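You operate a simulated robot arm through the tools that you are given. There is no shell and no other tool. Be economical: measure what you need, move in short steps, check, and stop when the job is done.

Carry out the task below with a simulated robot arm. There is one attempt and no reset: what you move stays moved.

## Task
Put things in order on the left half of the bench. At the end: the pleated filter from the left half of the bench stands on top of the grey soap dish; the green shackle stands where the pleated filter stood; the black pin from the left half of the bench stands where the short white pin stood; the short white pin from the left half of the bench stands where the green shackle stood; whatever was shut is shut again. Leave all else as you found it, and nothing knocked over.

The check looks at the end state, three seconds after you hand in, the way a careful person would. Anything else that was tipped, shoved, dropped, spilled or broken makes it a failure.

## Robot
A 7-joint arm with a two-finger parallel gripper, fixed in place. Base frame: the origin is at the foot of the arm, x ahead of it, y to its left, z up; the work surface is at about z = -2. Readings come in mm, rad, newtons and seconds.
With the tool pointing down near the work surface it reaches from about 220 to 580 mm from the base axis. Its first joint turns from -1.152 to 1.152 rad. Payload 2.5 kg.
Tool frame: the origin (TCP) lies between the finger pads and is the grasp point; the fingertips stand 23 mm ahead of it; z points along the fingers, y is the line along which they close. The gripper opens to 94 mm. The fingers are 38 mm wide and 10 mm thick; the gripper's body (54 by 96 mm) begins 39 mm behind the TCP.
Orientation is told as [roll, pitch, yaw] about the base's x, y, z axes, in that order, counted from this pose: with the fingers straight down and closing along the base's y, the tool's x points along the base's -x, its y along +y and its z along -z.

## Interface
- The arm moves only by the tool apply_moves. Its argument "deltas" is a list of rows, each a list of 7 numbers: the shift along the tool's x, y, z in cm, then the turn, a rotation vector about the tool's x, y, z in rad, then the finger opening in cm, from 0 to 9.4. In form: [[x, y, z, rx, ry, rz, jaw], ...]. A call has 1 to 8 rows; each row is the pose to reach, as a shift and turn from the pose commanded when the call began, along the tool's axes at that moment. Rows are played at 5 a second. More than 50 mm and 0.15 rad between two rows, or a gripper value outside its range, and nothing of the call is played. Where a pose cannot be reached the arm comes as near as it can. A force on the tool above 40 N (or 10 N above the force at the start of the call, whichever is more), or a blocked arm, ends the call early, and 0.2 s more pass. Each finger travels about 108 mm/s and halts on what it meets, pressing with about 22 N; the grip force reading is that of the motor and also rises with nothing between the fingers. The clock runs only during rows and for 0.2 s after the last one: add rows that repeat a pose to give the fingers time. It gives the time, the measured TCP pose, the force on the tool (base axes), the opening and the grip force at its end, in the units of the frame above (readings bear some noise), and new pictures: "views" is both (left out), scene, wrist or none.
- Cameras (640 x 400 px; columns grow to the right, rows downward): "scene" is fixed at [141.9, -411, 562]; the picture's right is [0.81, -0.58, 0.00], its down [-0.28, -0.39, -0.88] and it looks along [0.51, 0.72, -0.47] (base axes); focal length 322 px, centre (320, 200). "wrist" rides on the gripper at [-39, 0, -44] in the tool frame; the picture's right is [0.00, -1.00, 0.00], its down [0.97, 0.00, -0.24] and it looks along [0.24, 0.00, 0.97] (tool axes); focal length 218 px, centre (320, 200). There is no depth. A picture from a camera that has moved, and an enlarged one, comes with that camera's place and axes in the base frame and with its lens. The place of the scene camera against the robot may be out by one fixed shift of up to 25 mm in any direction.
- close_up(camera, box): a new picture of the part [left, top, right, bottom] of that camera's present view, enlarged. No time passes.
- hand_in(): hands the job in; it is judged then, once.

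Go step by step. Nothing tells you positions but the pictures and the camera data: compare them with the known pose of the tool, close in by small moves and look again before you grip or let go. The budget is 120 turns and 150 pictures, counting those below and the enlarged ones. Unless the task says otherwise, let go and move clear before handing in.

The tools are called after ">>>" by a JSON object that holds its "method" and its "body". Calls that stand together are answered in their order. apply_moves: Moves the arm, as the interface text tells. Its arguments: {"type":"object","properties":{"deltas":{"type":"array","items":{"type":"array","items":{"type":"number"}}},"views":{"type":"string","enum":["both","scene","wrist","none"]}},"required":["deltas"]} The other tools are called the same way: close_up (camera, box) takes an enlarged picture of a part of a camera's view; hand_in () hands the job in.

At the start:

```text
time_s: 0.0
eef_pos: [387.7, 9.7, 325.0]
tool_rot: [0.001, -0.001, -0.001]
ft_force: [-0.4, -0.6, 0.2]
width: 94.3
grip_force: 0.0
```

scene: 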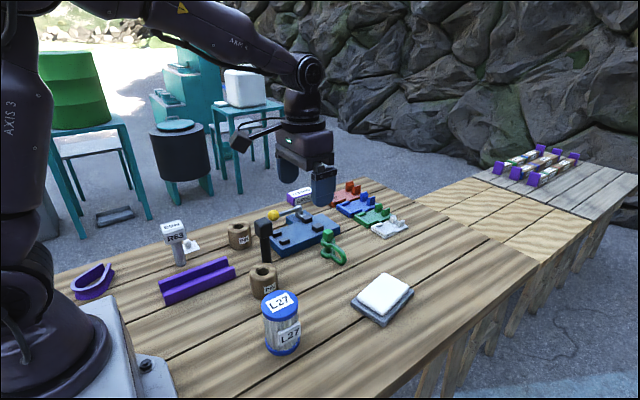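
wrist: 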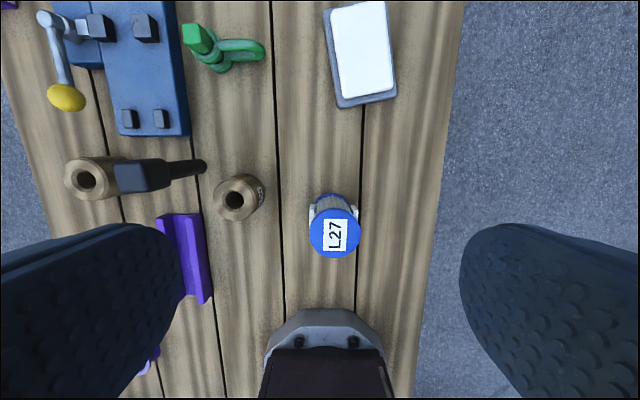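

I'll look closely at the objects first: a blue L27 jar, the soap dish with something on it, the green shackle, brown bushings, a black T-shaped thing and a blue clamp.

>>> {"method": "close_up", "body": {"camera": "scene", "box": [220, 170, 420, 295]}}

>>> {"method": "close_up", "body": {"camera": "scene", "box": [60, 200, 320, 362]}}

>>> {"method": "close_up", "body": {"camera": "scene", "box": [460, 130, 640, 242]}}

```text
3.20 times, centred on (320, 232) of scene
camera zoom: at [141.9, -411.0, 562.0], right [0.81, -0.58, 0.0], down [-0.28, -0.39, -0.88], along [0.51, 0.72, -0.47], focal length 1030 px, centre (320, 96)
```

zoom: 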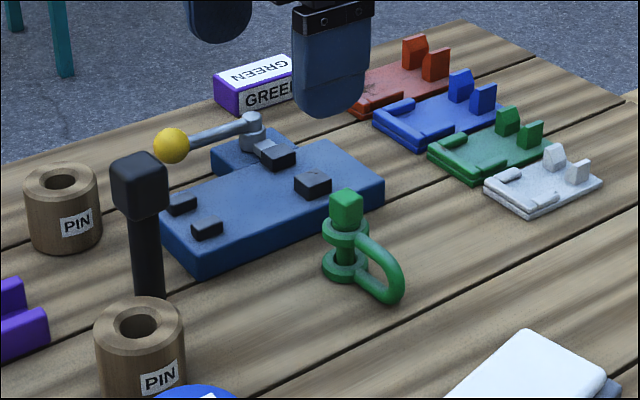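

```text
2.46 times, centred on (190, 281) of scene
camera zoom: at [141.9, -411.0, 562.0], right [0.81, -0.58, 0.0], down [-0.28, -0.39, -0.88], along [0.51, 0.72, -0.47], focal length 792 px, centre (640, 1)
```

zoom: 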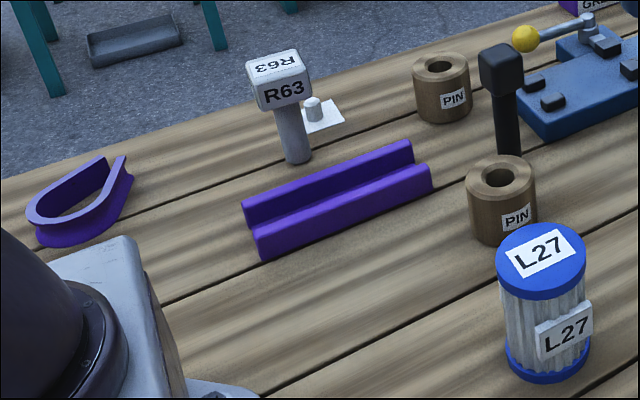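

```text
3.56 times, centred on (550, 186) of scene
camera zoom: at [141.9, -411.0, 562.0], right [0.81, -0.58, 0.0], down [-0.28, -0.39, -0.88], along [0.51, 0.72, -0.47], focal length 1144 px, centre (-498, 250)
```

zoom: 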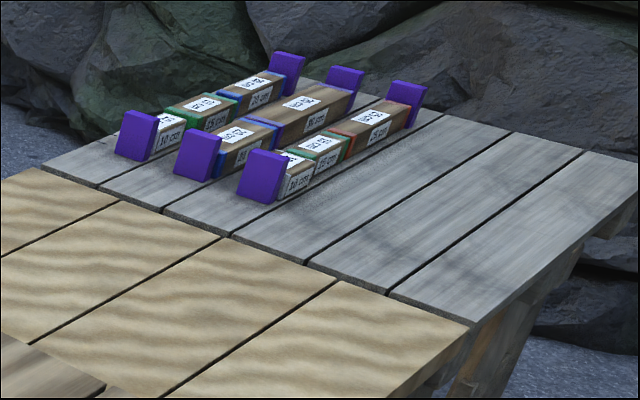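

L27 is the pleated filter, the black pin has a square head, and a small white pin stands behind R63. I'll move left at height to view that side with the wrist camera.

>>> {"method": "apply_moves", "body": {"deltas": [[1, 4, 0, 0, 0, 0, 9.4], [2, 8, 0, 0, 0, 0, 9.4], [3, 12, 0, 0, 0, 0, 9.4], [4, 16, 0, 0, 0, 0, 9.4], [4, 16, 0, 0, 0, 0, 9.4]]}}

```text
time_s: 1.2
eef_pos: [348.0, 169.1, 323.8]
tool_rot: [0.002, 0.0, 0.001]
ft_force: [-0.3, 0.3, -0.2]
width: 94.0
grip_force: 0.0
camera wrist: at [388.1, 167.1, 367.9], right [0.0, -1.0, 0.0], down [-0.97, 0.0, 0.24], along [-0.24, 0.0, -0.97], focal length 218 px, centre (320, 200)
```

scene: 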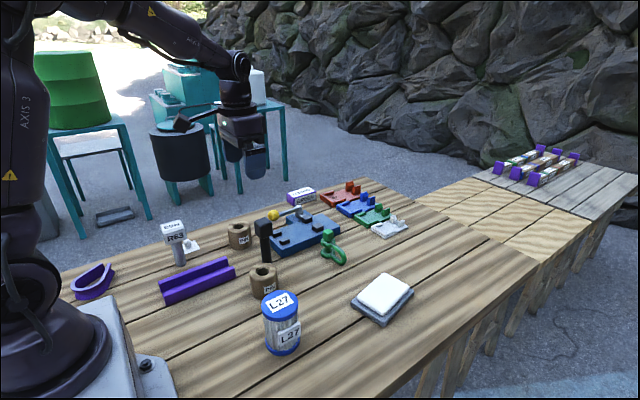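
wrist: 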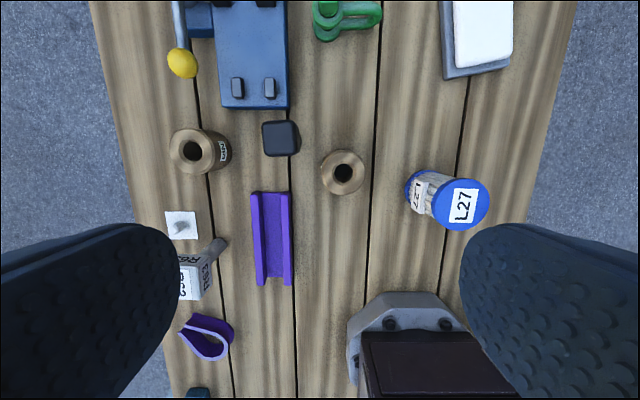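

>>> {"method": "close_up", "body": {"camera": "wrist", "box": [120, 100, 440, 300]}}

>>> {"method": "close_up", "body": {"camera": "wrist", "box": [120, 280, 312, 400]}}

>>> {"method": "close_up", "body": {"camera": "scene", "box": [150, 200, 270, 275]}}

>>> {"method": "close_up", "body": {"camera": "scene", "box": [330, 250, 450, 325]}}

```text
2.00 times, centred on (280, 200) of wrist
camera zoom: at [388.1, 167.1, 367.9], right [0.0, -1.0, 0.0], down [-0.97, 0.0, 0.24], along [-0.24, 0.0, -0.97], focal length 436 px, centre (400, 200)
```

zoom: 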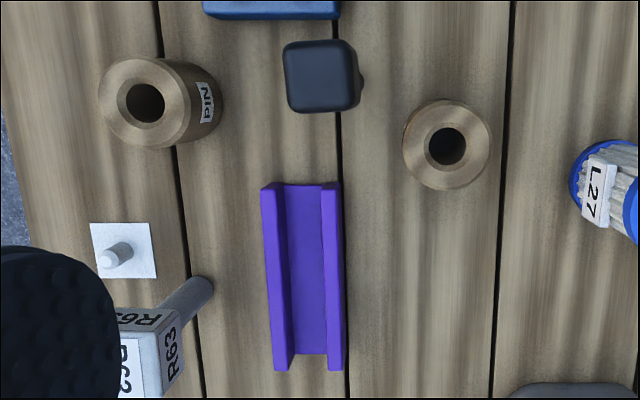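

```text
3.33 times, centred on (216, 340) of wrist
camera zoom: at [388.1, 167.1, 367.9], right [0.0, -1.0, 0.0], down [-0.97, 0.0, 0.24], along [-0.24, 0.0, -0.97], focal length 728 px, centre (667, -267)
```

zoom: 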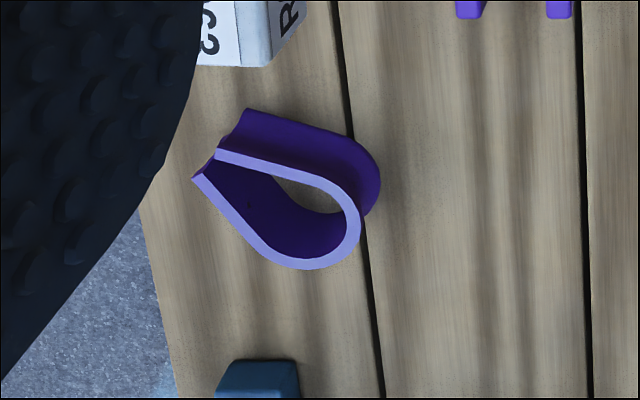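

```text
5.33 times, centred on (210, 238) of scene
camera zoom: at [141.9, -411.0, 562.0], right [0.81, -0.58, 0.0], down [-0.28, -0.39, -0.88], along [0.51, 0.72, -0.47], focal length 1717 px, centre (907, 0)
```

zoom: 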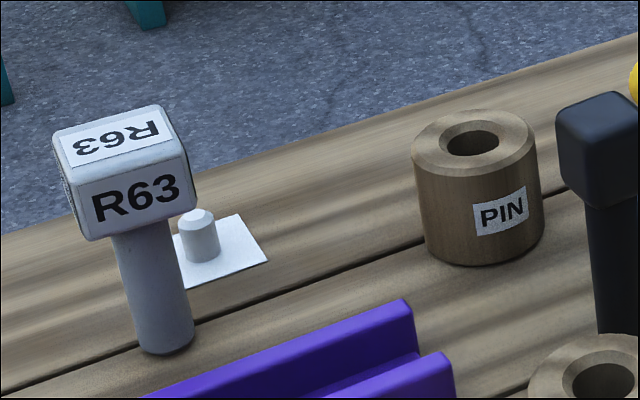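

```text
5.33 times, centred on (390, 288) of scene
camera zoom: at [141.9, -411.0, 562.0], right [0.81, -0.58, 0.0], down [-0.28, -0.39, -0.88], along [0.51, 0.72, -0.47], focal length 1717 px, centre (-53, -267)
```

zoom: 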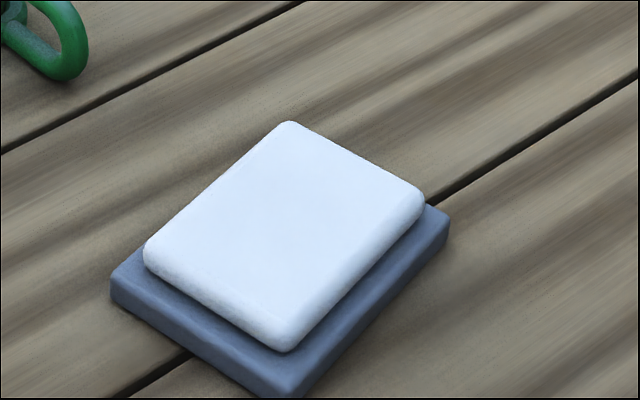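

The short white pin is a small white cylinder on a white square. The filter works out at about (320, -7), 115 mm tall. I'll move above it for a closer look.

>>> {"method": "apply_moves", "body": {"deltas": [[0.6, -4.5, 0, 0, 0, 0, 9.4], [1.2, -9, 0, 0, 0, 0, 9.4], [2, -13.5, 2, 0, 0, 0, 9.4], [2.8, -17.6, 4, 0, 0, 0, 9.4], [2.8, -17.6, 7, 0, 0, 0, 9.4], [2.8, -17.6, 7, 0, 0, 0, 9.4]]}}

>>> {"method": "close_up", "body": {"camera": "scene", "box": [220, 260, 348, 380]}}

```text
time_s: 2.6
eef_pos: [320.1, -8.6, 256.1]
tool_rot: [0.0, 0.0, -0.001]
ft_force: [0.7, -0.2, 0.7]
width: 94.2
grip_force: 0.0
camera wrist: at [359.8, -10.0, 300.5], right [0.0, -1.0, 0.0], down [-0.97, 0.0, 0.24], along [-0.24, 0.0, -0.97], focal length 218 px, centre (320, 200)
```

scene: 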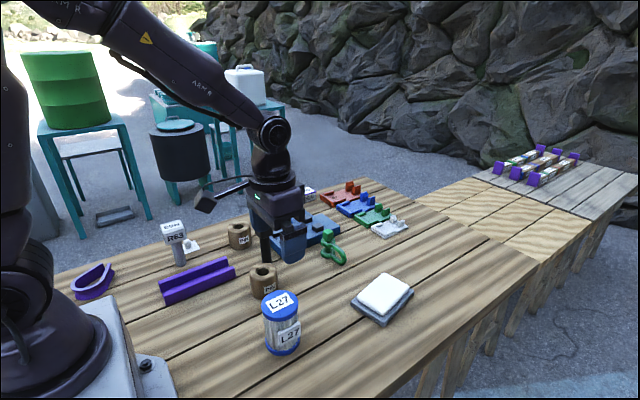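
wrist: 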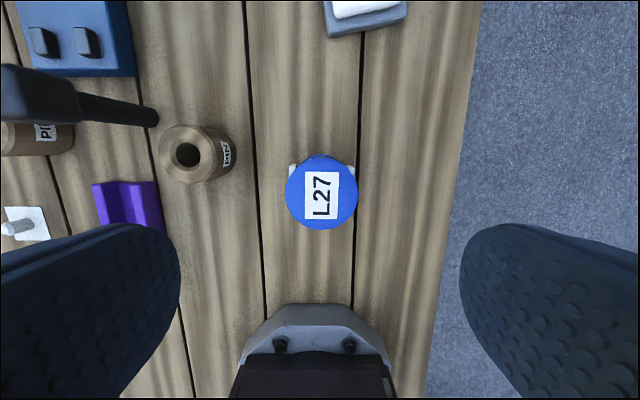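

```text
3.33 times, centred on (284, 320) of scene
camera zoom: at [141.9, -411.0, 562.0], right [0.81, -0.58, 0.0], down [-0.28, -0.39, -0.88], along [0.51, 0.72, -0.47], focal length 1073 px, centre (440, -200)
```

zoom: 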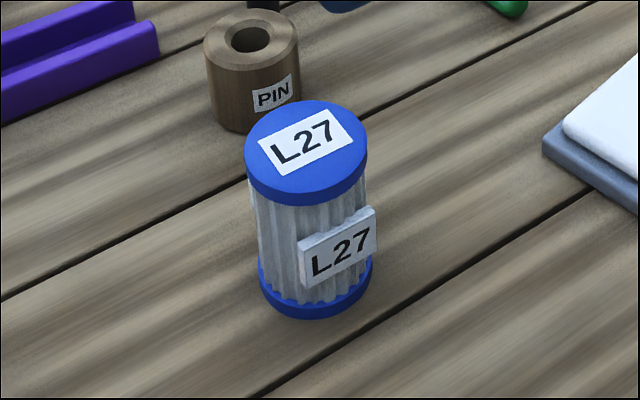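

The tags sit on the ±y sides, so I'll turn the gripper 90° and take the filter along x.

>>> {"method": "apply_moves", "body": {"deltas": [[0, 0, 0, 0, 0, 0.14, 9.4], [0, 0, 0, 0, 0, 0.28, 9.4], [0, 0, 0, 0, 0, 0.42, 9.4], [0, 0, 0, 0, 0, 0.56, 9.4], [0, 0, 0, 0, 0, 0.7, 9.4], [0, 0, 0, 0, 0, 0.84, 9.4], [0, 0, 0, 0, 0, 0.98, 9.4], [0, 0, 0, 0, 0, 1.12, 9.4]], "views": "none"}}

>>> {"method": "apply_moves", "body": {"deltas": [[0, 0, 0, 0, 0, 0.14, 9.4], [0, 0, 0, 0, 0, 0.28, 9.4], [0, 0, 0, 0, 0, 0.42, 9.4], [0, 0, 0, 0, 0, 0.451, 9.4], [0, 0, 0, 0, 0, 0.451, 9.4]]}}

```text
time_s: 4.4
eef_pos: [320.6, -6.1, 254.6]
tool_rot: [-0.002, -0.001, -1.124]
ft_force: [-0.2, -0.7, 0.6]
width: 93.8
grip_force: 0.0
```

```text
time_s: 5.6
eef_pos: [321.1, -6.1, 254.3]
tool_rot: [0.0, 0.0, -1.574]
ft_force: [-0.5, 0.1, 0.3]
width: 93.7
grip_force: 0.1
camera wrist: at [320.8, -47.2, 299.3], right [-1.0, 0.0, 0.0], down [0.0, 0.97, 0.24], along [0.0, 0.24, -0.97], focal length 218 px, centre (320, 200)
```

scene: 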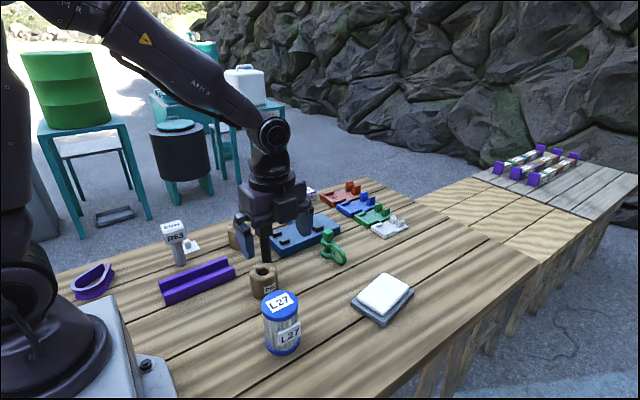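
wrist: 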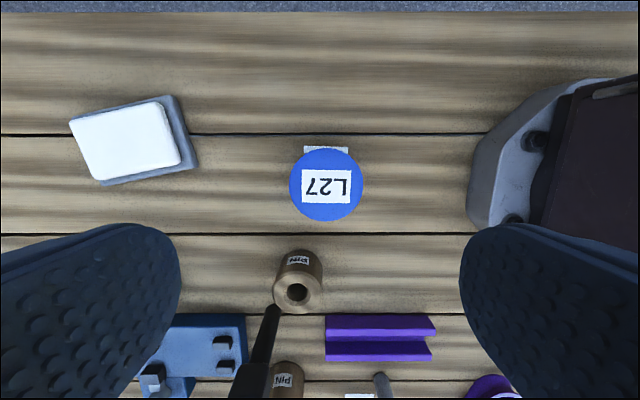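

>>> {"method": "apply_moves", "body": {"deltas": [[-0.17, -0.65, 4, 0, 0, 0, 9.4], [-0.17, -0.65, 8, 0, 0, 0, 9.4], [-0.17, -0.65, 11, 0, 0, 0, 9.4], [-0.17, -0.65, 11, 0, 0, 0, 9.4]]}}

>>> {"method": "close_up", "body": {"camera": "scene", "box": [220, 240, 348, 360]}}

```text
time_s: 6.6
eef_pos: [312.7, -8.5, 145.4]
tool_rot: [0.0, 0.001, -1.57]
ft_force: [-0.6, 0.1, 0.0]
width: 94.2
grip_force: 0.1
camera wrist: at [313.9, -49.4, 188.5], right [-1.0, 0.0, 0.0], down [0.0, 0.97, 0.24], along [0.0, 0.24, -0.97], focal length 218 px, centre (320, 200)
```

scene: 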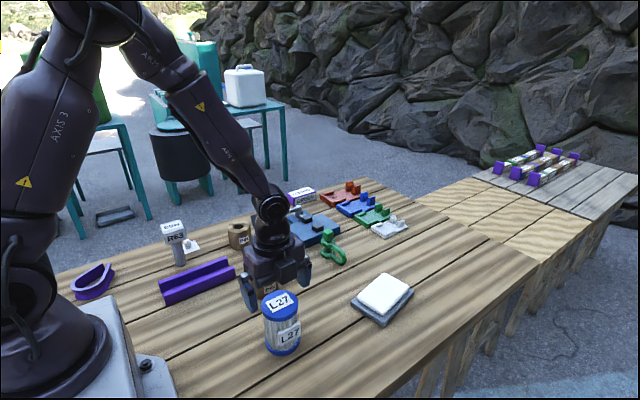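
wrist: 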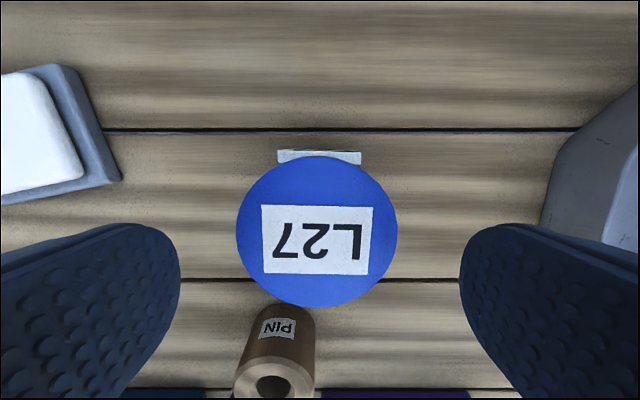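

```text
3.33 times, centred on (284, 300) of scene
camera zoom: at [141.9, -411.0, 562.0], right [0.81, -0.58, 0.0], down [-0.28, -0.39, -0.88], along [0.51, 0.72, -0.47], focal length 1073 px, centre (440, -133)
```

zoom: 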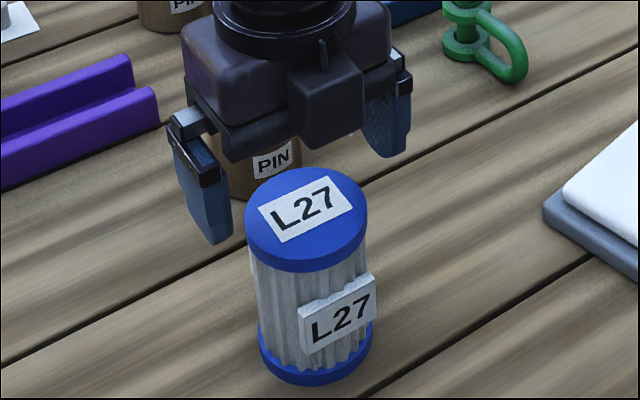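

The lid is centred to within a few mm. I'll shift slightly, descend around it and close.

>>> {"method": "apply_moves", "body": {"deltas": [[-0.3, 0.1, 3, 0, 0, 0, 9.4], [-0.3, 0.1, 6.4, 0, 0, 0, 9.4], [-0.3, 0.1, 6.4, 0, 0, 0, 9.4]]}}

>>> {"method": "close_up", "body": {"camera": "scene", "box": [220, 240, 348, 360]}}

```text
time_s: 7.4
eef_pos: [314.4, -10.2, 79.2]
tool_rot: [0.0, 0.001, -1.573]
ft_force: [-1.1, 0.5, 0.2]
width: 94.2
grip_force: 0.1
camera wrist: at [315.7, -50.6, 124.5], right [-1.0, 0.0, 0.0], down [0.0, 0.97, 0.24], along [0.0, 0.24, -0.97], focal length 218 px, centre (320, 200)
```

scene: 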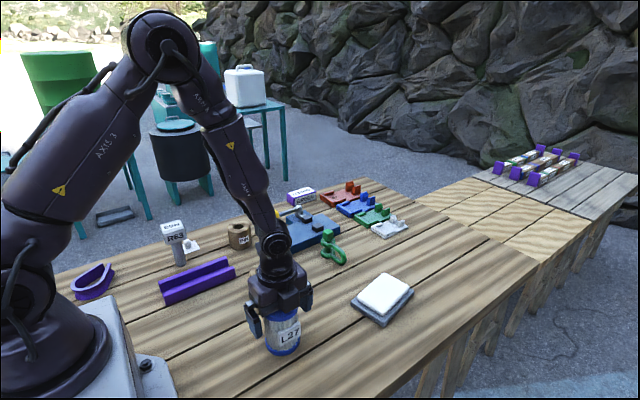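
wrist: 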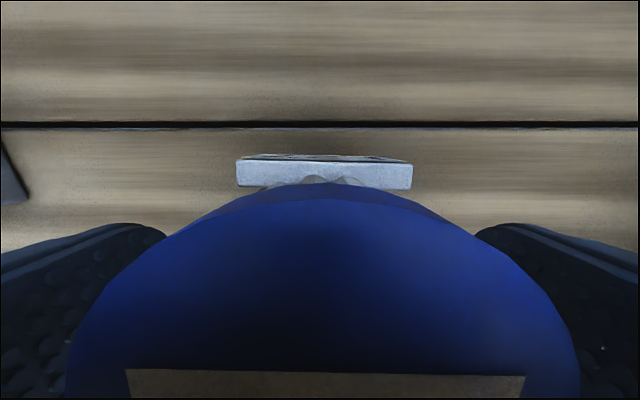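

```text
3.33 times, centred on (284, 300) of scene
camera zoom: at [141.9, -411.0, 562.0], right [0.81, -0.58, 0.0], down [-0.28, -0.39, -0.88], along [0.51, 0.72, -0.47], focal length 1073 px, centre (440, -133)
```

zoom: 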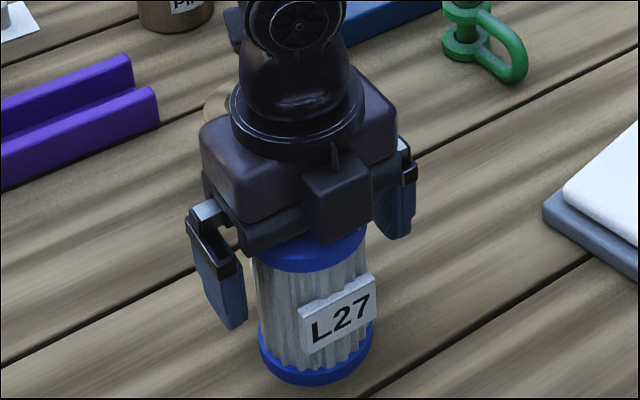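

>>> {"method": "apply_moves", "body": {"deltas": [[0, 0, 0, 0, 0, 0, 8], [0, 0, 0, 0, 0, 0, 7], [0, 0, 0, 0, 0, 0, 5], [0, 0, 0, 0, 0, 0, 5], [0, 0, 0, 0, 0, 0, 5]], "views": "wrist"}}

```text
time_s: 8.6
eef_pos: [315.2, -10.3, 80.9]
tool_rot: [0.0, 0.001, -1.573]
ft_force: [-0.7, -0.8, 0.5]
width: 67.4
grip_force: 21.6
camera wrist: at [315.5, -50.5, 124.7], right [-1.0, 0.0, 0.0], down [0.0, 0.97, 0.24], along [0.0, 0.24, -0.97], focal length 218 px, centre (320, 200)
```

wrist: 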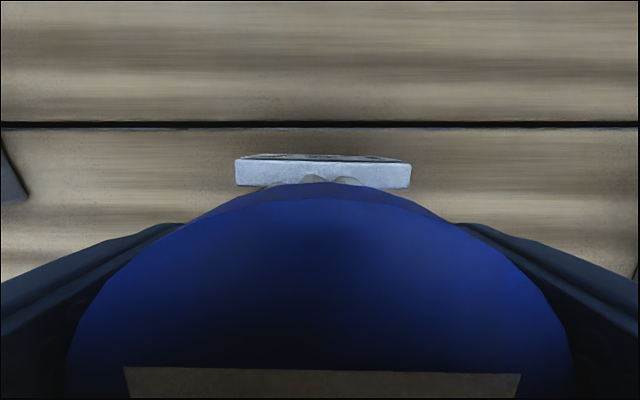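

Filter is gripped at 67 mm wide. Lifting it and carrying toward the dish at about (558, -51).

>>> {"method": "apply_moves", "body": {"deltas": [[0, 0, -2, 0, 0, 0, 5], [0, 0, -6, 0, 0, 0, 5], [0, 0, -10, 0, 0, 0, 5], [-1, 4.5, -10, 0, 0, 0, 5], [-2, 9, -10, 0, 0, 0, 5], [-3, 13.5, -10, 0, 0, 0, 5], [-4, 17, -10, 0, 0, 0, 5], [-4, 17, -10, 0, 0, 0, 5]]}}

```text
time_s: 10.4
eef_pos: [485.8, -51.3, 180.1]
tool_rot: [0.001, -0.001, -1.571]
ft_force: [0.5, 0.2, -0.1]
width: 50.0
grip_force: 0.0
camera wrist: at [486.5, -91.3, 224.3], right [-1.0, 0.0, 0.0], down [0.0, 0.97, 0.24], along [0.0, 0.24, -0.97], focal length 218 px, centre (320, 200)
```

scene: 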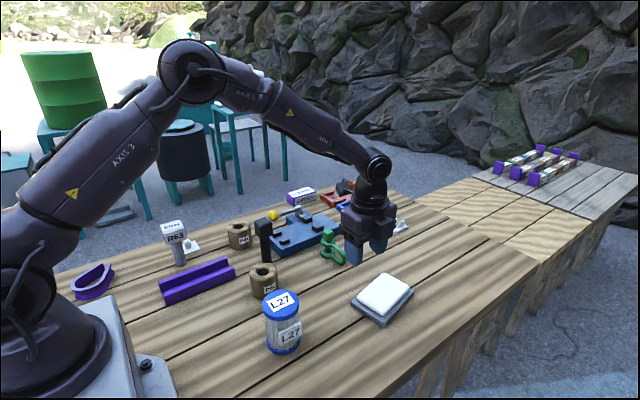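
wrist: 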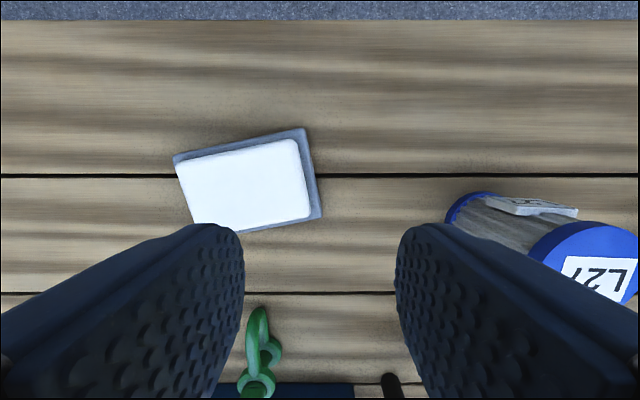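

The filter slipped out and stays standing. I'll go back open and look at where it is now.

>>> {"method": "apply_moves", "body": {"deltas": [[0, 0, -2, 0, 0, 0, 9.4], [1, -4, -4, 0, 0, 0, 9.4], [2, -8.5, -6, 0, 0, 0, 9.4], [3, -13, -6, 0, 0, 0, 9.4], [4, -17, -6, 0, 0, 0, 9.4], [4, -17, -6, 0, 0, 0, 9.4]]}}

>>> {"method": "close_up", "body": {"camera": "scene", "box": [220, 260, 348, 380]}}

```text
refused: row 3 steps farther than a row can; nothing moved
```

```text
3.33 times, centred on (284, 320) of scene
camera zoom: at [141.9, -411.0, 562.0], right [0.81, -0.58, 0.0], down [-0.28, -0.39, -0.88], along [0.51, 0.72, -0.47], focal length 1073 px, centre (440, -200)
```

zoom: 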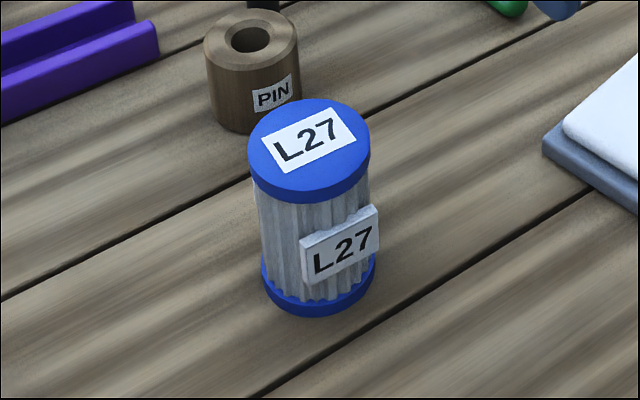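

The filter moved only a millimetre or two. I'll turn back to yaw 0 and grip the flat side tags, at pad height.

>>> {"method": "apply_moves", "body": {"deltas": [[0, 0, -2, 0, 0, 0, 9.4], [1, -4, -4, 0, 0, -0.14, 9.4], [2, -8, -5, 0, 0, -0.28, 9.4], [3, -12, -5, 0, 0, -0.42, 9.4], [4, -16, -5, 0, 0, -0.56, 9.4], [4, -17, -5, 0, 0, -0.7, 9.4], [4, -17, -5, 0, 0, -0.84, 9.4], [4, -17, -5, 0, 0, -0.98, 9.4]], "views": "none"}}

>>> {"method": "apply_moves", "body": {"deltas": [[0, 0, 0, 0, 0, -0.14, 9.4], [0, 0, 0, 0, 0, -0.28, 9.4], [0, 0, 0, 0, 0, -0.42, 9.4], [0, 0, 0, 0, 0, -0.56, 9.4], [0, 0, 0, 0, 0, -0.591, 9.4], [0, 0, 0, 0, 0, -0.591, 9.4]], "views": "wrist"}}

```text
time_s: 12.2
eef_pos: [314.3, -12.3, 231.5]
tool_rot: [0.001, 0.0, -0.59]
ft_force: [-0.4, 0.3, -0.1]
width: 93.8
grip_force: 0.0
```

```text
time_s: 13.6
eef_pos: [314.9, -11.1, 231.8]
tool_rot: [-0.001, 0.0, 0.0]
ft_force: [-0.4, 0.8, 0.0]
width: 93.8
grip_force: 0.0
camera wrist: at [354.2, -12.6, 275.8], right [0.0, -1.0, 0.0], down [-0.97, 0.0, 0.24], along [-0.24, 0.0, -0.97], focal length 218 px, centre (320, 200)
```

wrist: 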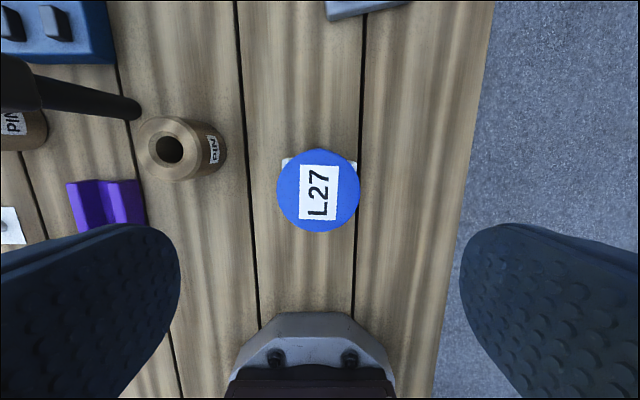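

>>> {"method": "apply_moves", "body": {"deltas": [[-0.4, 0, 4, 0, 0, 0, 9.4], [-0.4, 0, 8, 0, 0, 0, 9.4], [-0.4, 0, 11, 0, 0, 0, 9.4], [-0.4, 0, 11, 0, 0, 0, 9.4]], "views": "wrist"}}

```text
time_s: 14.6
eef_pos: [319.8, -11.1, 121.5]
tool_rot: [-0.001, 0.0, -0.001]
ft_force: [-0.1, 0.5, 0.1]
width: 94.0
grip_force: 0.0
camera wrist: at [358.7, -12.8, 166.5], right [0.0, -1.0, 0.0], down [-0.97, 0.0, 0.24], along [-0.24, 0.0, -0.97], focal length 218 px, centre (320, 200)
```

wrist: 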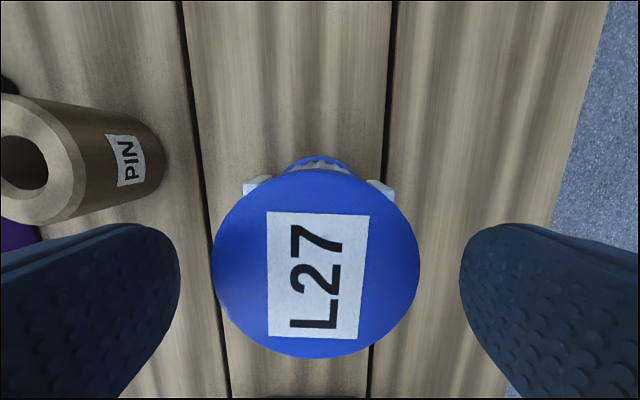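

>>> {"method": "apply_moves", "body": {"deltas": [[-0.2, 0.1, 3.3, 0, 0, 0, 9.4], [-0.2, 0.1, 3.3, 0, 0, 0, 8], [-0.2, 0.1, 3.3, 0, 0, 0, 7], [-0.2, 0.1, 3.3, 0, 0, 0, 5], [-0.2, 0.1, 3.3, 0, 0, 0, 3], [-0.2, 0.1, 3.3, 0, 0, 0, 0], [-0.2, 0.1, 3.3, 0, 0, 0, 0]], "views": "wrist"}}

>>> {"method": "apply_moves", "body": {"deltas": [[0, 0, -0.3, 0, 0, 0, 0], [0, 0, -0.6, 0, 0, 0, 0], [0, 0, -1, 0, 0, 0, 0], [0, 0, -1, 0, 0, 0, 0]], "views": "both"}}

```text
time_s: 16.2
eef_pos: [320.8, -11.1, 89.0]
tool_rot: [0.0, -0.001, -0.001]
ft_force: [-0.3, -0.6, 0.2]
width: 67.7
grip_force: 21.8
camera wrist: at [359.5, -13.0, 133.4], right [0.0, -1.0, 0.0], down [-0.97, 0.0, 0.24], along [-0.24, 0.0, -0.97], focal length 218 px, centre (320, 200)
```

wrist: 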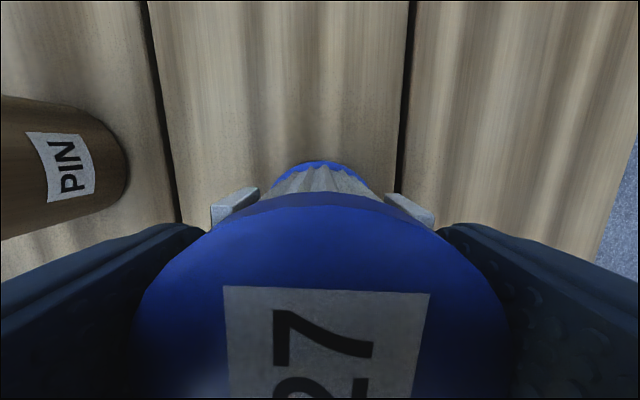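

```text
time_s: 17.2
eef_pos: [321.4, -12.3, 98.4]
tool_rot: [0.001, -0.001, 0.0]
ft_force: [0.0, 0.4, -4.3]
width: 67.5
grip_force: 22.0
camera wrist: at [360.8, -12.3, 142.8], right [0.0, -1.0, 0.0], down [-0.97, 0.0, 0.24], along [-0.24, 0.0, -0.97], focal length 218 px, centre (320, 200)
```

scene: 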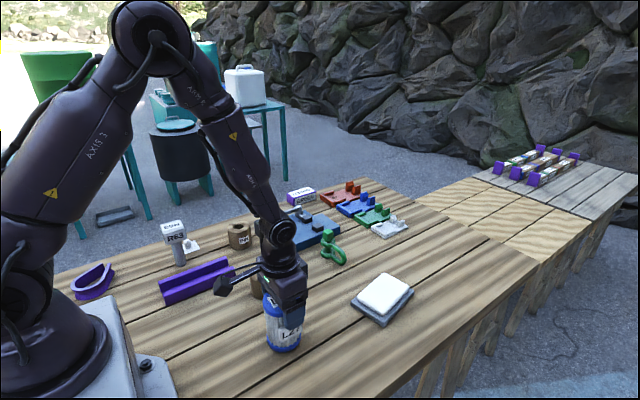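
wrist: 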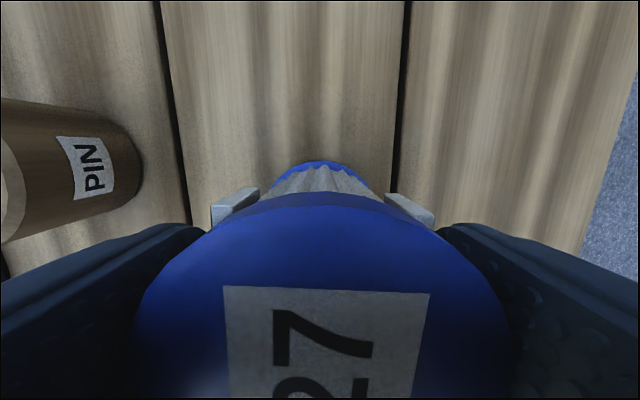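

It holds now (load about 4 N). I'll lift and carry it toward the dish.

>>> {"method": "apply_moves", "body": {"deltas": [[0, 0, -2, 0, 0, 0, 0], [0, 0, -5, 0, 0, 0, 0], [0, 0, -7, 0, 0, 0, 0], [-3, 0, -7, 0, 0, 0, 0], [-7, -1, -7, 0, 0, 0, 0], [-11, -2, -7, 0, 0, 0, 0], [-14, -3, -7, 0, 0, 0, 0], [-14, -3, -7, 0, 0, 0, 0]], "views": "wrist"}}

```text
time_s: 19.0
eef_pos: [461.0, -40.4, 167.3]
tool_rot: [-0.001, -0.002, 0.0]
ft_force: [0.6, -0.3, -2.8]
width: 67.3
grip_force: 22.7
camera wrist: at [501.1, -42.2, 212.1], right [0.0, -1.0, 0.0], down [-0.97, 0.0, 0.24], along [-0.24, 0.0, -0.97], focal length 218 px, centre (320, 200)
```

wrist: 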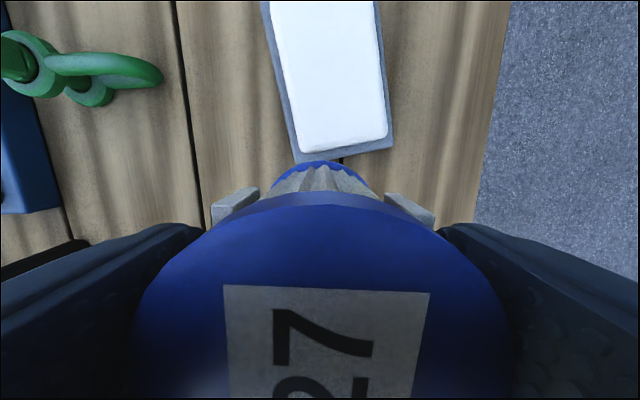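

>>> {"method": "apply_moves", "body": {"deltas": [[-4, -0.5, 0, 0, 0, 0, 0], [-8, -1, 0, 0, 0, 0, 0], [-9.4, -1.15, 0, 0, 0, 0, 0], [-9.4, -1.15, 2.5, 0, 0, 0, 0], [-9.4, -1.15, 2.5, 0, 0, 0, 0]]}}

>>> {"method": "close_up", "body": {"camera": "scene", "box": [320, 220, 480, 340]}}

```text
time_s: 20.2
eef_pos: [553.8, -53.3, 141.7]
tool_rot: [-0.001, 0.001, 0.0]
ft_force: [-1.1, -0.4, -2.6]
width: 67.6
grip_force: 21.8
camera wrist: at [593.8, -55.3, 186.0], right [0.0, -1.0, 0.0], down [-0.97, 0.0, 0.24], along [-0.24, 0.0, -0.97], focal length 218 px, centre (320, 200)
```

scene: 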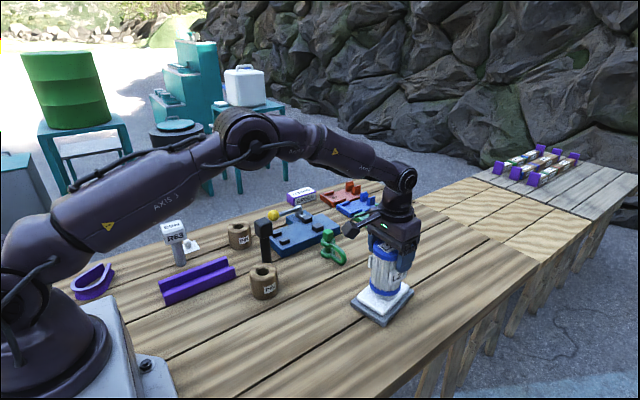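
wrist: 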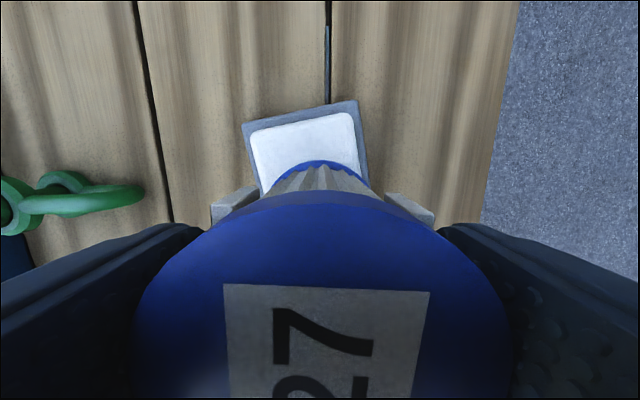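

```text
3.33 times, centred on (400, 280) of scene
camera zoom: at [141.9, -411.0, 562.0], right [0.81, -0.58, 0.0], down [-0.28, -0.39, -0.88], along [0.51, 0.72, -0.47], focal length 1073 px, centre (53, -67)
```

zoom: 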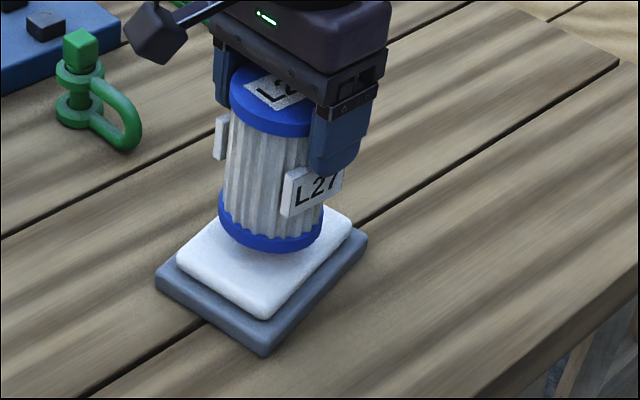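

Position looks right over the soap. I'll lower until contact.

>>> {"method": "apply_moves", "body": {"deltas": [[-0.3, 0.05, 1, 0, 0, 0, 0], [-0.3, 0.05, 2, 0, 0, 0, 0], [-0.3, 0.05, 2.3, 0, 0, 0, 0], [-0.3, 0.05, 2.6, 0, 0, 0, 0]], "views": "none"}}

>>> {"method": "close_up", "body": {"camera": "scene", "box": [320, 220, 480, 340]}}

```text
time_s: 21.2
eef_pos: [560.2, -52.8, 120.5]
tool_rot: [0.0, -0.009, 0.001]
ft_force: [-2.9, 0.3, 19.8]
width: 67.7
grip_force: 22.0
```

```text
3.33 times, centred on (400, 280) of scene
camera zoom: at [141.8, -411.0, 562.0], right [0.81, -0.58, 0.0], down [-0.28, -0.39, -0.88], along [0.51, 0.72, -0.47], focal length 1073 px, centre (53, -67)
```

zoom: 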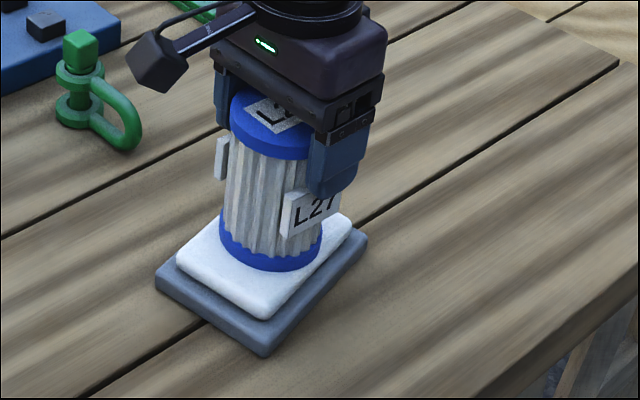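

Contact made. I'll relieve the push, then open slowly.

>>> {"method": "apply_moves", "body": {"deltas": [[0, 0, -0.4, 0, 0, 0, 0], [0, 0, -0.45, 0, 0, 0, 6.6], [0, 0, -0.45, 0, 0, 0, 7.5], [0, 0, -0.45, 0, 0, 0, 8.6], [0, 0, -0.45, 0, 0, 0, 9.4], [0, 0, -0.45, 0, 0, 0, 9.4]]}}

>>> {"method": "close_up", "body": {"camera": "scene", "box": [320, 220, 480, 340]}}

```text
time_s: 22.6
eef_pos: [557.0, -51.7, 122.5]
tool_rot: [0.002, 0.001, -0.001]
ft_force: [0.2, 0.2, 0.4]
width: 94.2
grip_force: 0.0
camera wrist: at [597.1, -53.1, 166.2], right [0.0, -1.0, 0.0], down [-0.97, 0.0, 0.24], along [-0.24, 0.0, -0.97], focal length 218 px, centre (320, 200)
```

scene: 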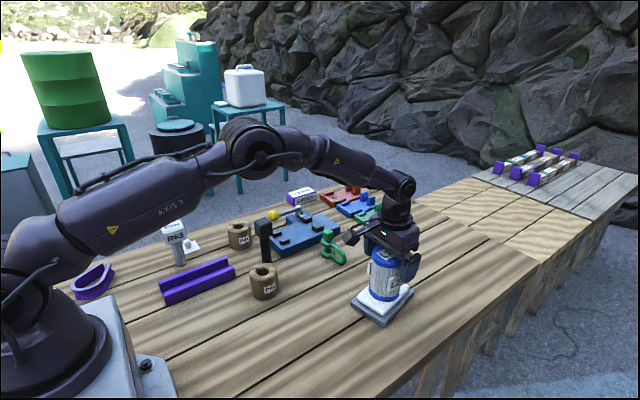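
wrist: 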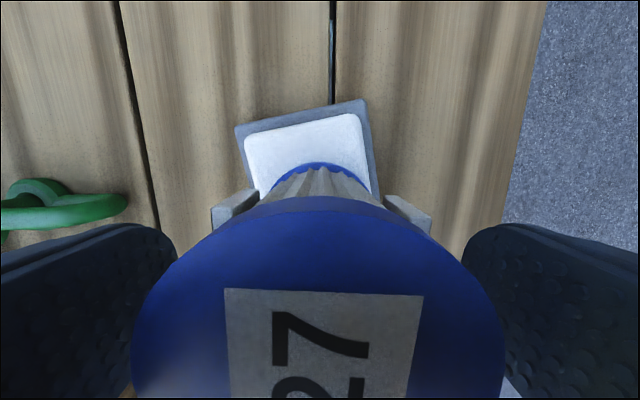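

```text
3.33 times, centred on (400, 280) of scene
camera zoom: at [141.9, -411.0, 562.0], right [0.81, -0.58, 0.0], down [-0.28, -0.39, -0.88], along [0.51, 0.72, -0.47], focal length 1073 px, centre (53, -67)
```

zoom: 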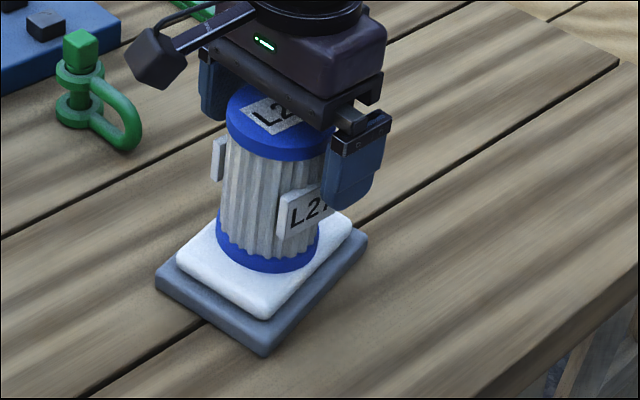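

Filter stands on the dish. Now rising and moving to view the green shackle.

>>> {"method": "apply_moves", "body": {"deltas": [[0, 0, -4.5, 0, 0, 0, 9.4], [0, 0, -9, 0, 0, 0, 9.4], [0.5, 4, -11, 0, 0, 0, 9.4], [1.5, 8, -13, 0, 0, 0, 9.4], [2.5, 12, -14, 0, 0, 0, 9.4], [3.7, 16, -14, 0, 0, 0, 9.4], [4.7, 18, -14, 0, 0, 0, 9.4], [4.7, 18, -14, 0, 0, 0, 9.4]]}}

>>> {"method": "close_up", "body": {"camera": "wrist", "box": [200, 0, 440, 150]}}

>>> {"method": "close_up", "body": {"camera": "scene", "box": [300, 220, 364, 280]}}

```text
time_s: 24.4
eef_pos: [511.1, 127.3, 261.5]
tool_rot: [-0.001, 0.001, -0.001]
ft_force: [-0.1, 0.0, -0.5]
width: 94.1
grip_force: 0.1
camera wrist: at [550.2, 126.5, 305.3], right [0.0, -1.0, 0.0], down [-0.97, 0.0, 0.24], along [-0.24, 0.0, -0.97], focal length 218 px, centre (320, 200)
```

scene: 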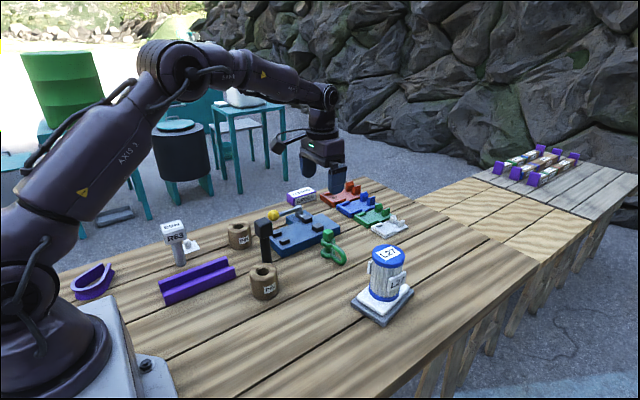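
wrist: 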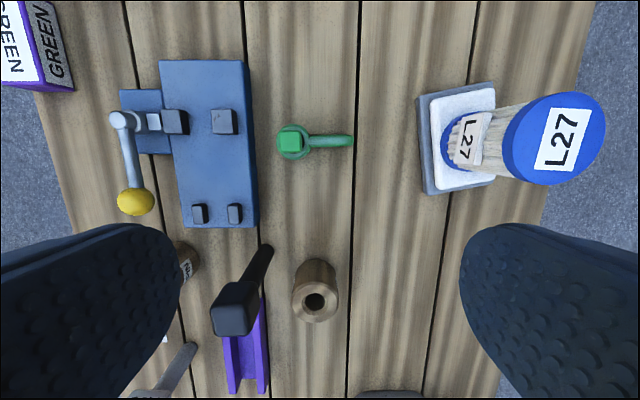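

```text
2.67 times, centred on (320, 75) of wrist
camera zoom: at [550.2, 126.5, 305.3], right [0.0, -1.0, 0.0], down [-0.97, 0.0, 0.24], along [-0.24, 0.0, -0.97], focal length 582 px, centre (320, 533)
```

zoom: 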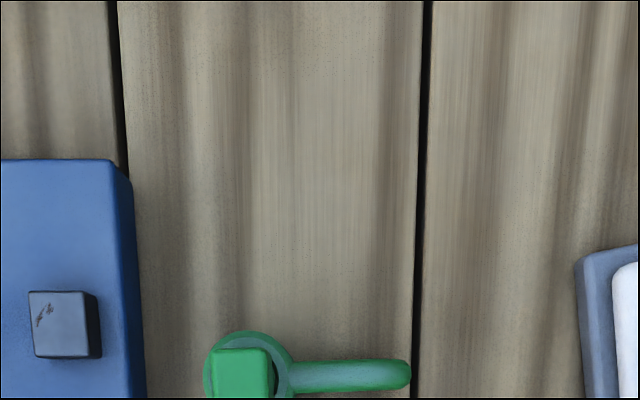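

```text
6.67 times, centred on (332, 250) of scene
camera zoom: at [141.9, -411.0, 562.0], right [0.81, -0.58, 0.0], down [-0.28, -0.39, -0.88], along [0.51, 0.72, -0.47], focal length 2146 px, centre (240, -133)
```

zoom: 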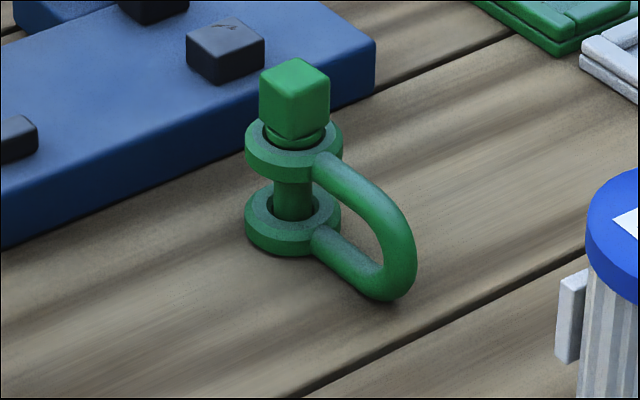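

The shackle stands with its pin vertical at about (556, 157), and the square head is the easiest grip. I'll approach for a closer look.

>>> {"method": "apply_moves", "body": {"deltas": [[-2, 1.2, 3, 0, 0, 0, 7], [-4, 2.5, 6, 0, 0, 0, 6], [-4.6, 2.9, 10, 0, 0, 0, 6], [-4.6, 2.9, 13, 0, 0, 0, 6], [-4.6, 2.9, 13, 0, 0, 0, 6]]}}

>>> {"method": "close_up", "body": {"camera": "scene", "box": [280, 190, 376, 280]}}

```text
time_s: 25.6
eef_pos: [558.2, 159.4, 133.1]
tool_rot: [0.001, 0.0, -0.002]
ft_force: [-1.0, 0.0, -0.7]
width: 60.0
grip_force: 0.1
camera wrist: at [597.1, 157.3, 176.8], right [0.0, -1.0, 0.0], down [-0.97, 0.0, 0.24], along [-0.24, 0.0, -0.97], focal length 218 px, centre (320, 200)
```

scene: 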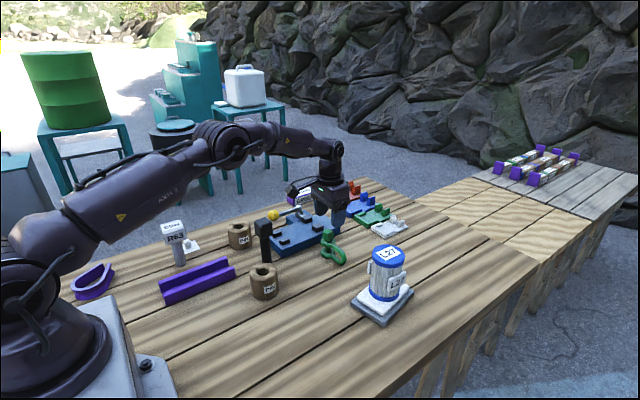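
wrist: 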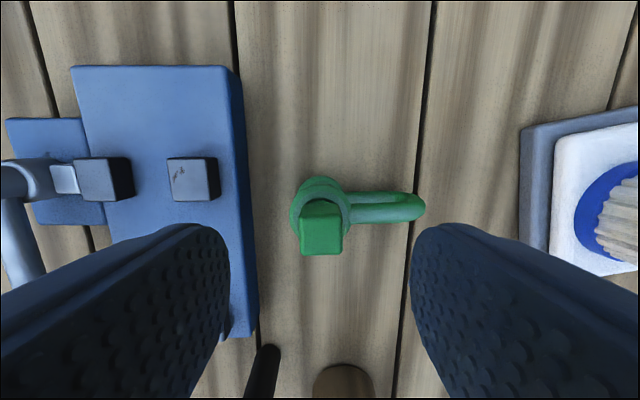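

```text
4.44 times, centred on (328, 235) of scene
camera zoom: at [141.9, -411.0, 562.0], right [0.81, -0.58, 0.0], down [-0.28, -0.39, -0.88], along [0.51, 0.72, -0.47], focal length 1431 px, centre (284, 44)
```

zoom: 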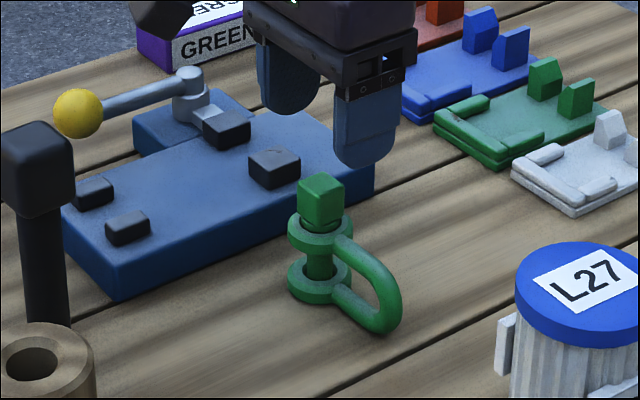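

>>> {"method": "apply_moves", "body": {"deltas": [[0.15, 0, 3, 0, 0, 0, 6], [0.15, 0, 6, 0, 0, 0, 6], [0.15, 0, 6, 0, 0, 0, 6]]}}

>>> {"method": "close_up", "body": {"camera": "scene", "box": [280, 190, 376, 280]}}

```text
time_s: 26.4
eef_pos: [557.6, 156.2, 74.3]
tool_rot: [0.0, -0.003, 0.0]
ft_force: [-0.6, -0.3, 3.6]
width: 59.6
grip_force: 0.1
camera wrist: at [596.9, 154.7, 117.5], right [0.0, -1.0, 0.0], down [-0.97, 0.0, 0.24], along [-0.24, 0.0, -0.97], focal length 218 px, centre (320, 200)
```

scene: 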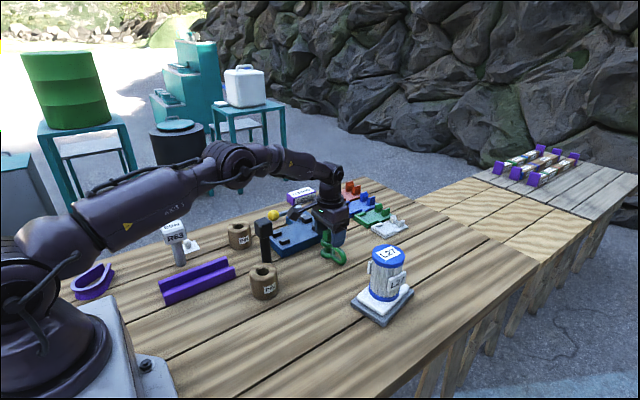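
wrist: 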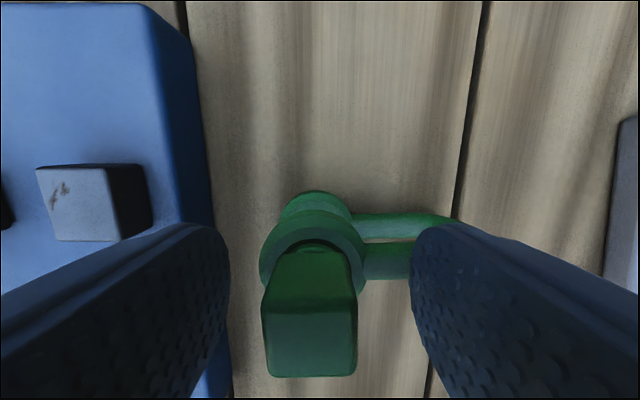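

```text
4.44 times, centred on (328, 235) of scene
camera zoom: at [141.9, -411.0, 562.0], right [0.81, -0.58, 0.0], down [-0.28, -0.39, -0.88], along [0.51, 0.72, -0.47], focal length 1431 px, centre (284, 44)
```

zoom: 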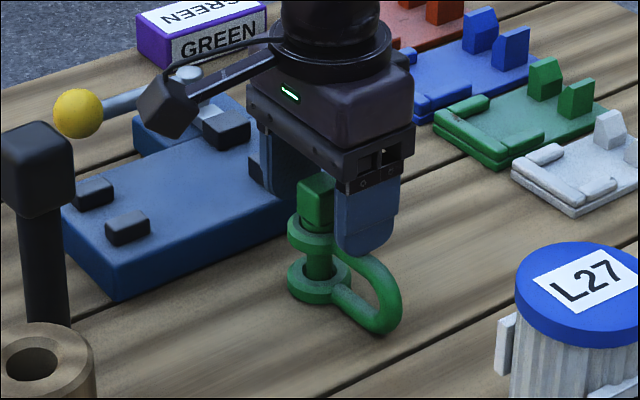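

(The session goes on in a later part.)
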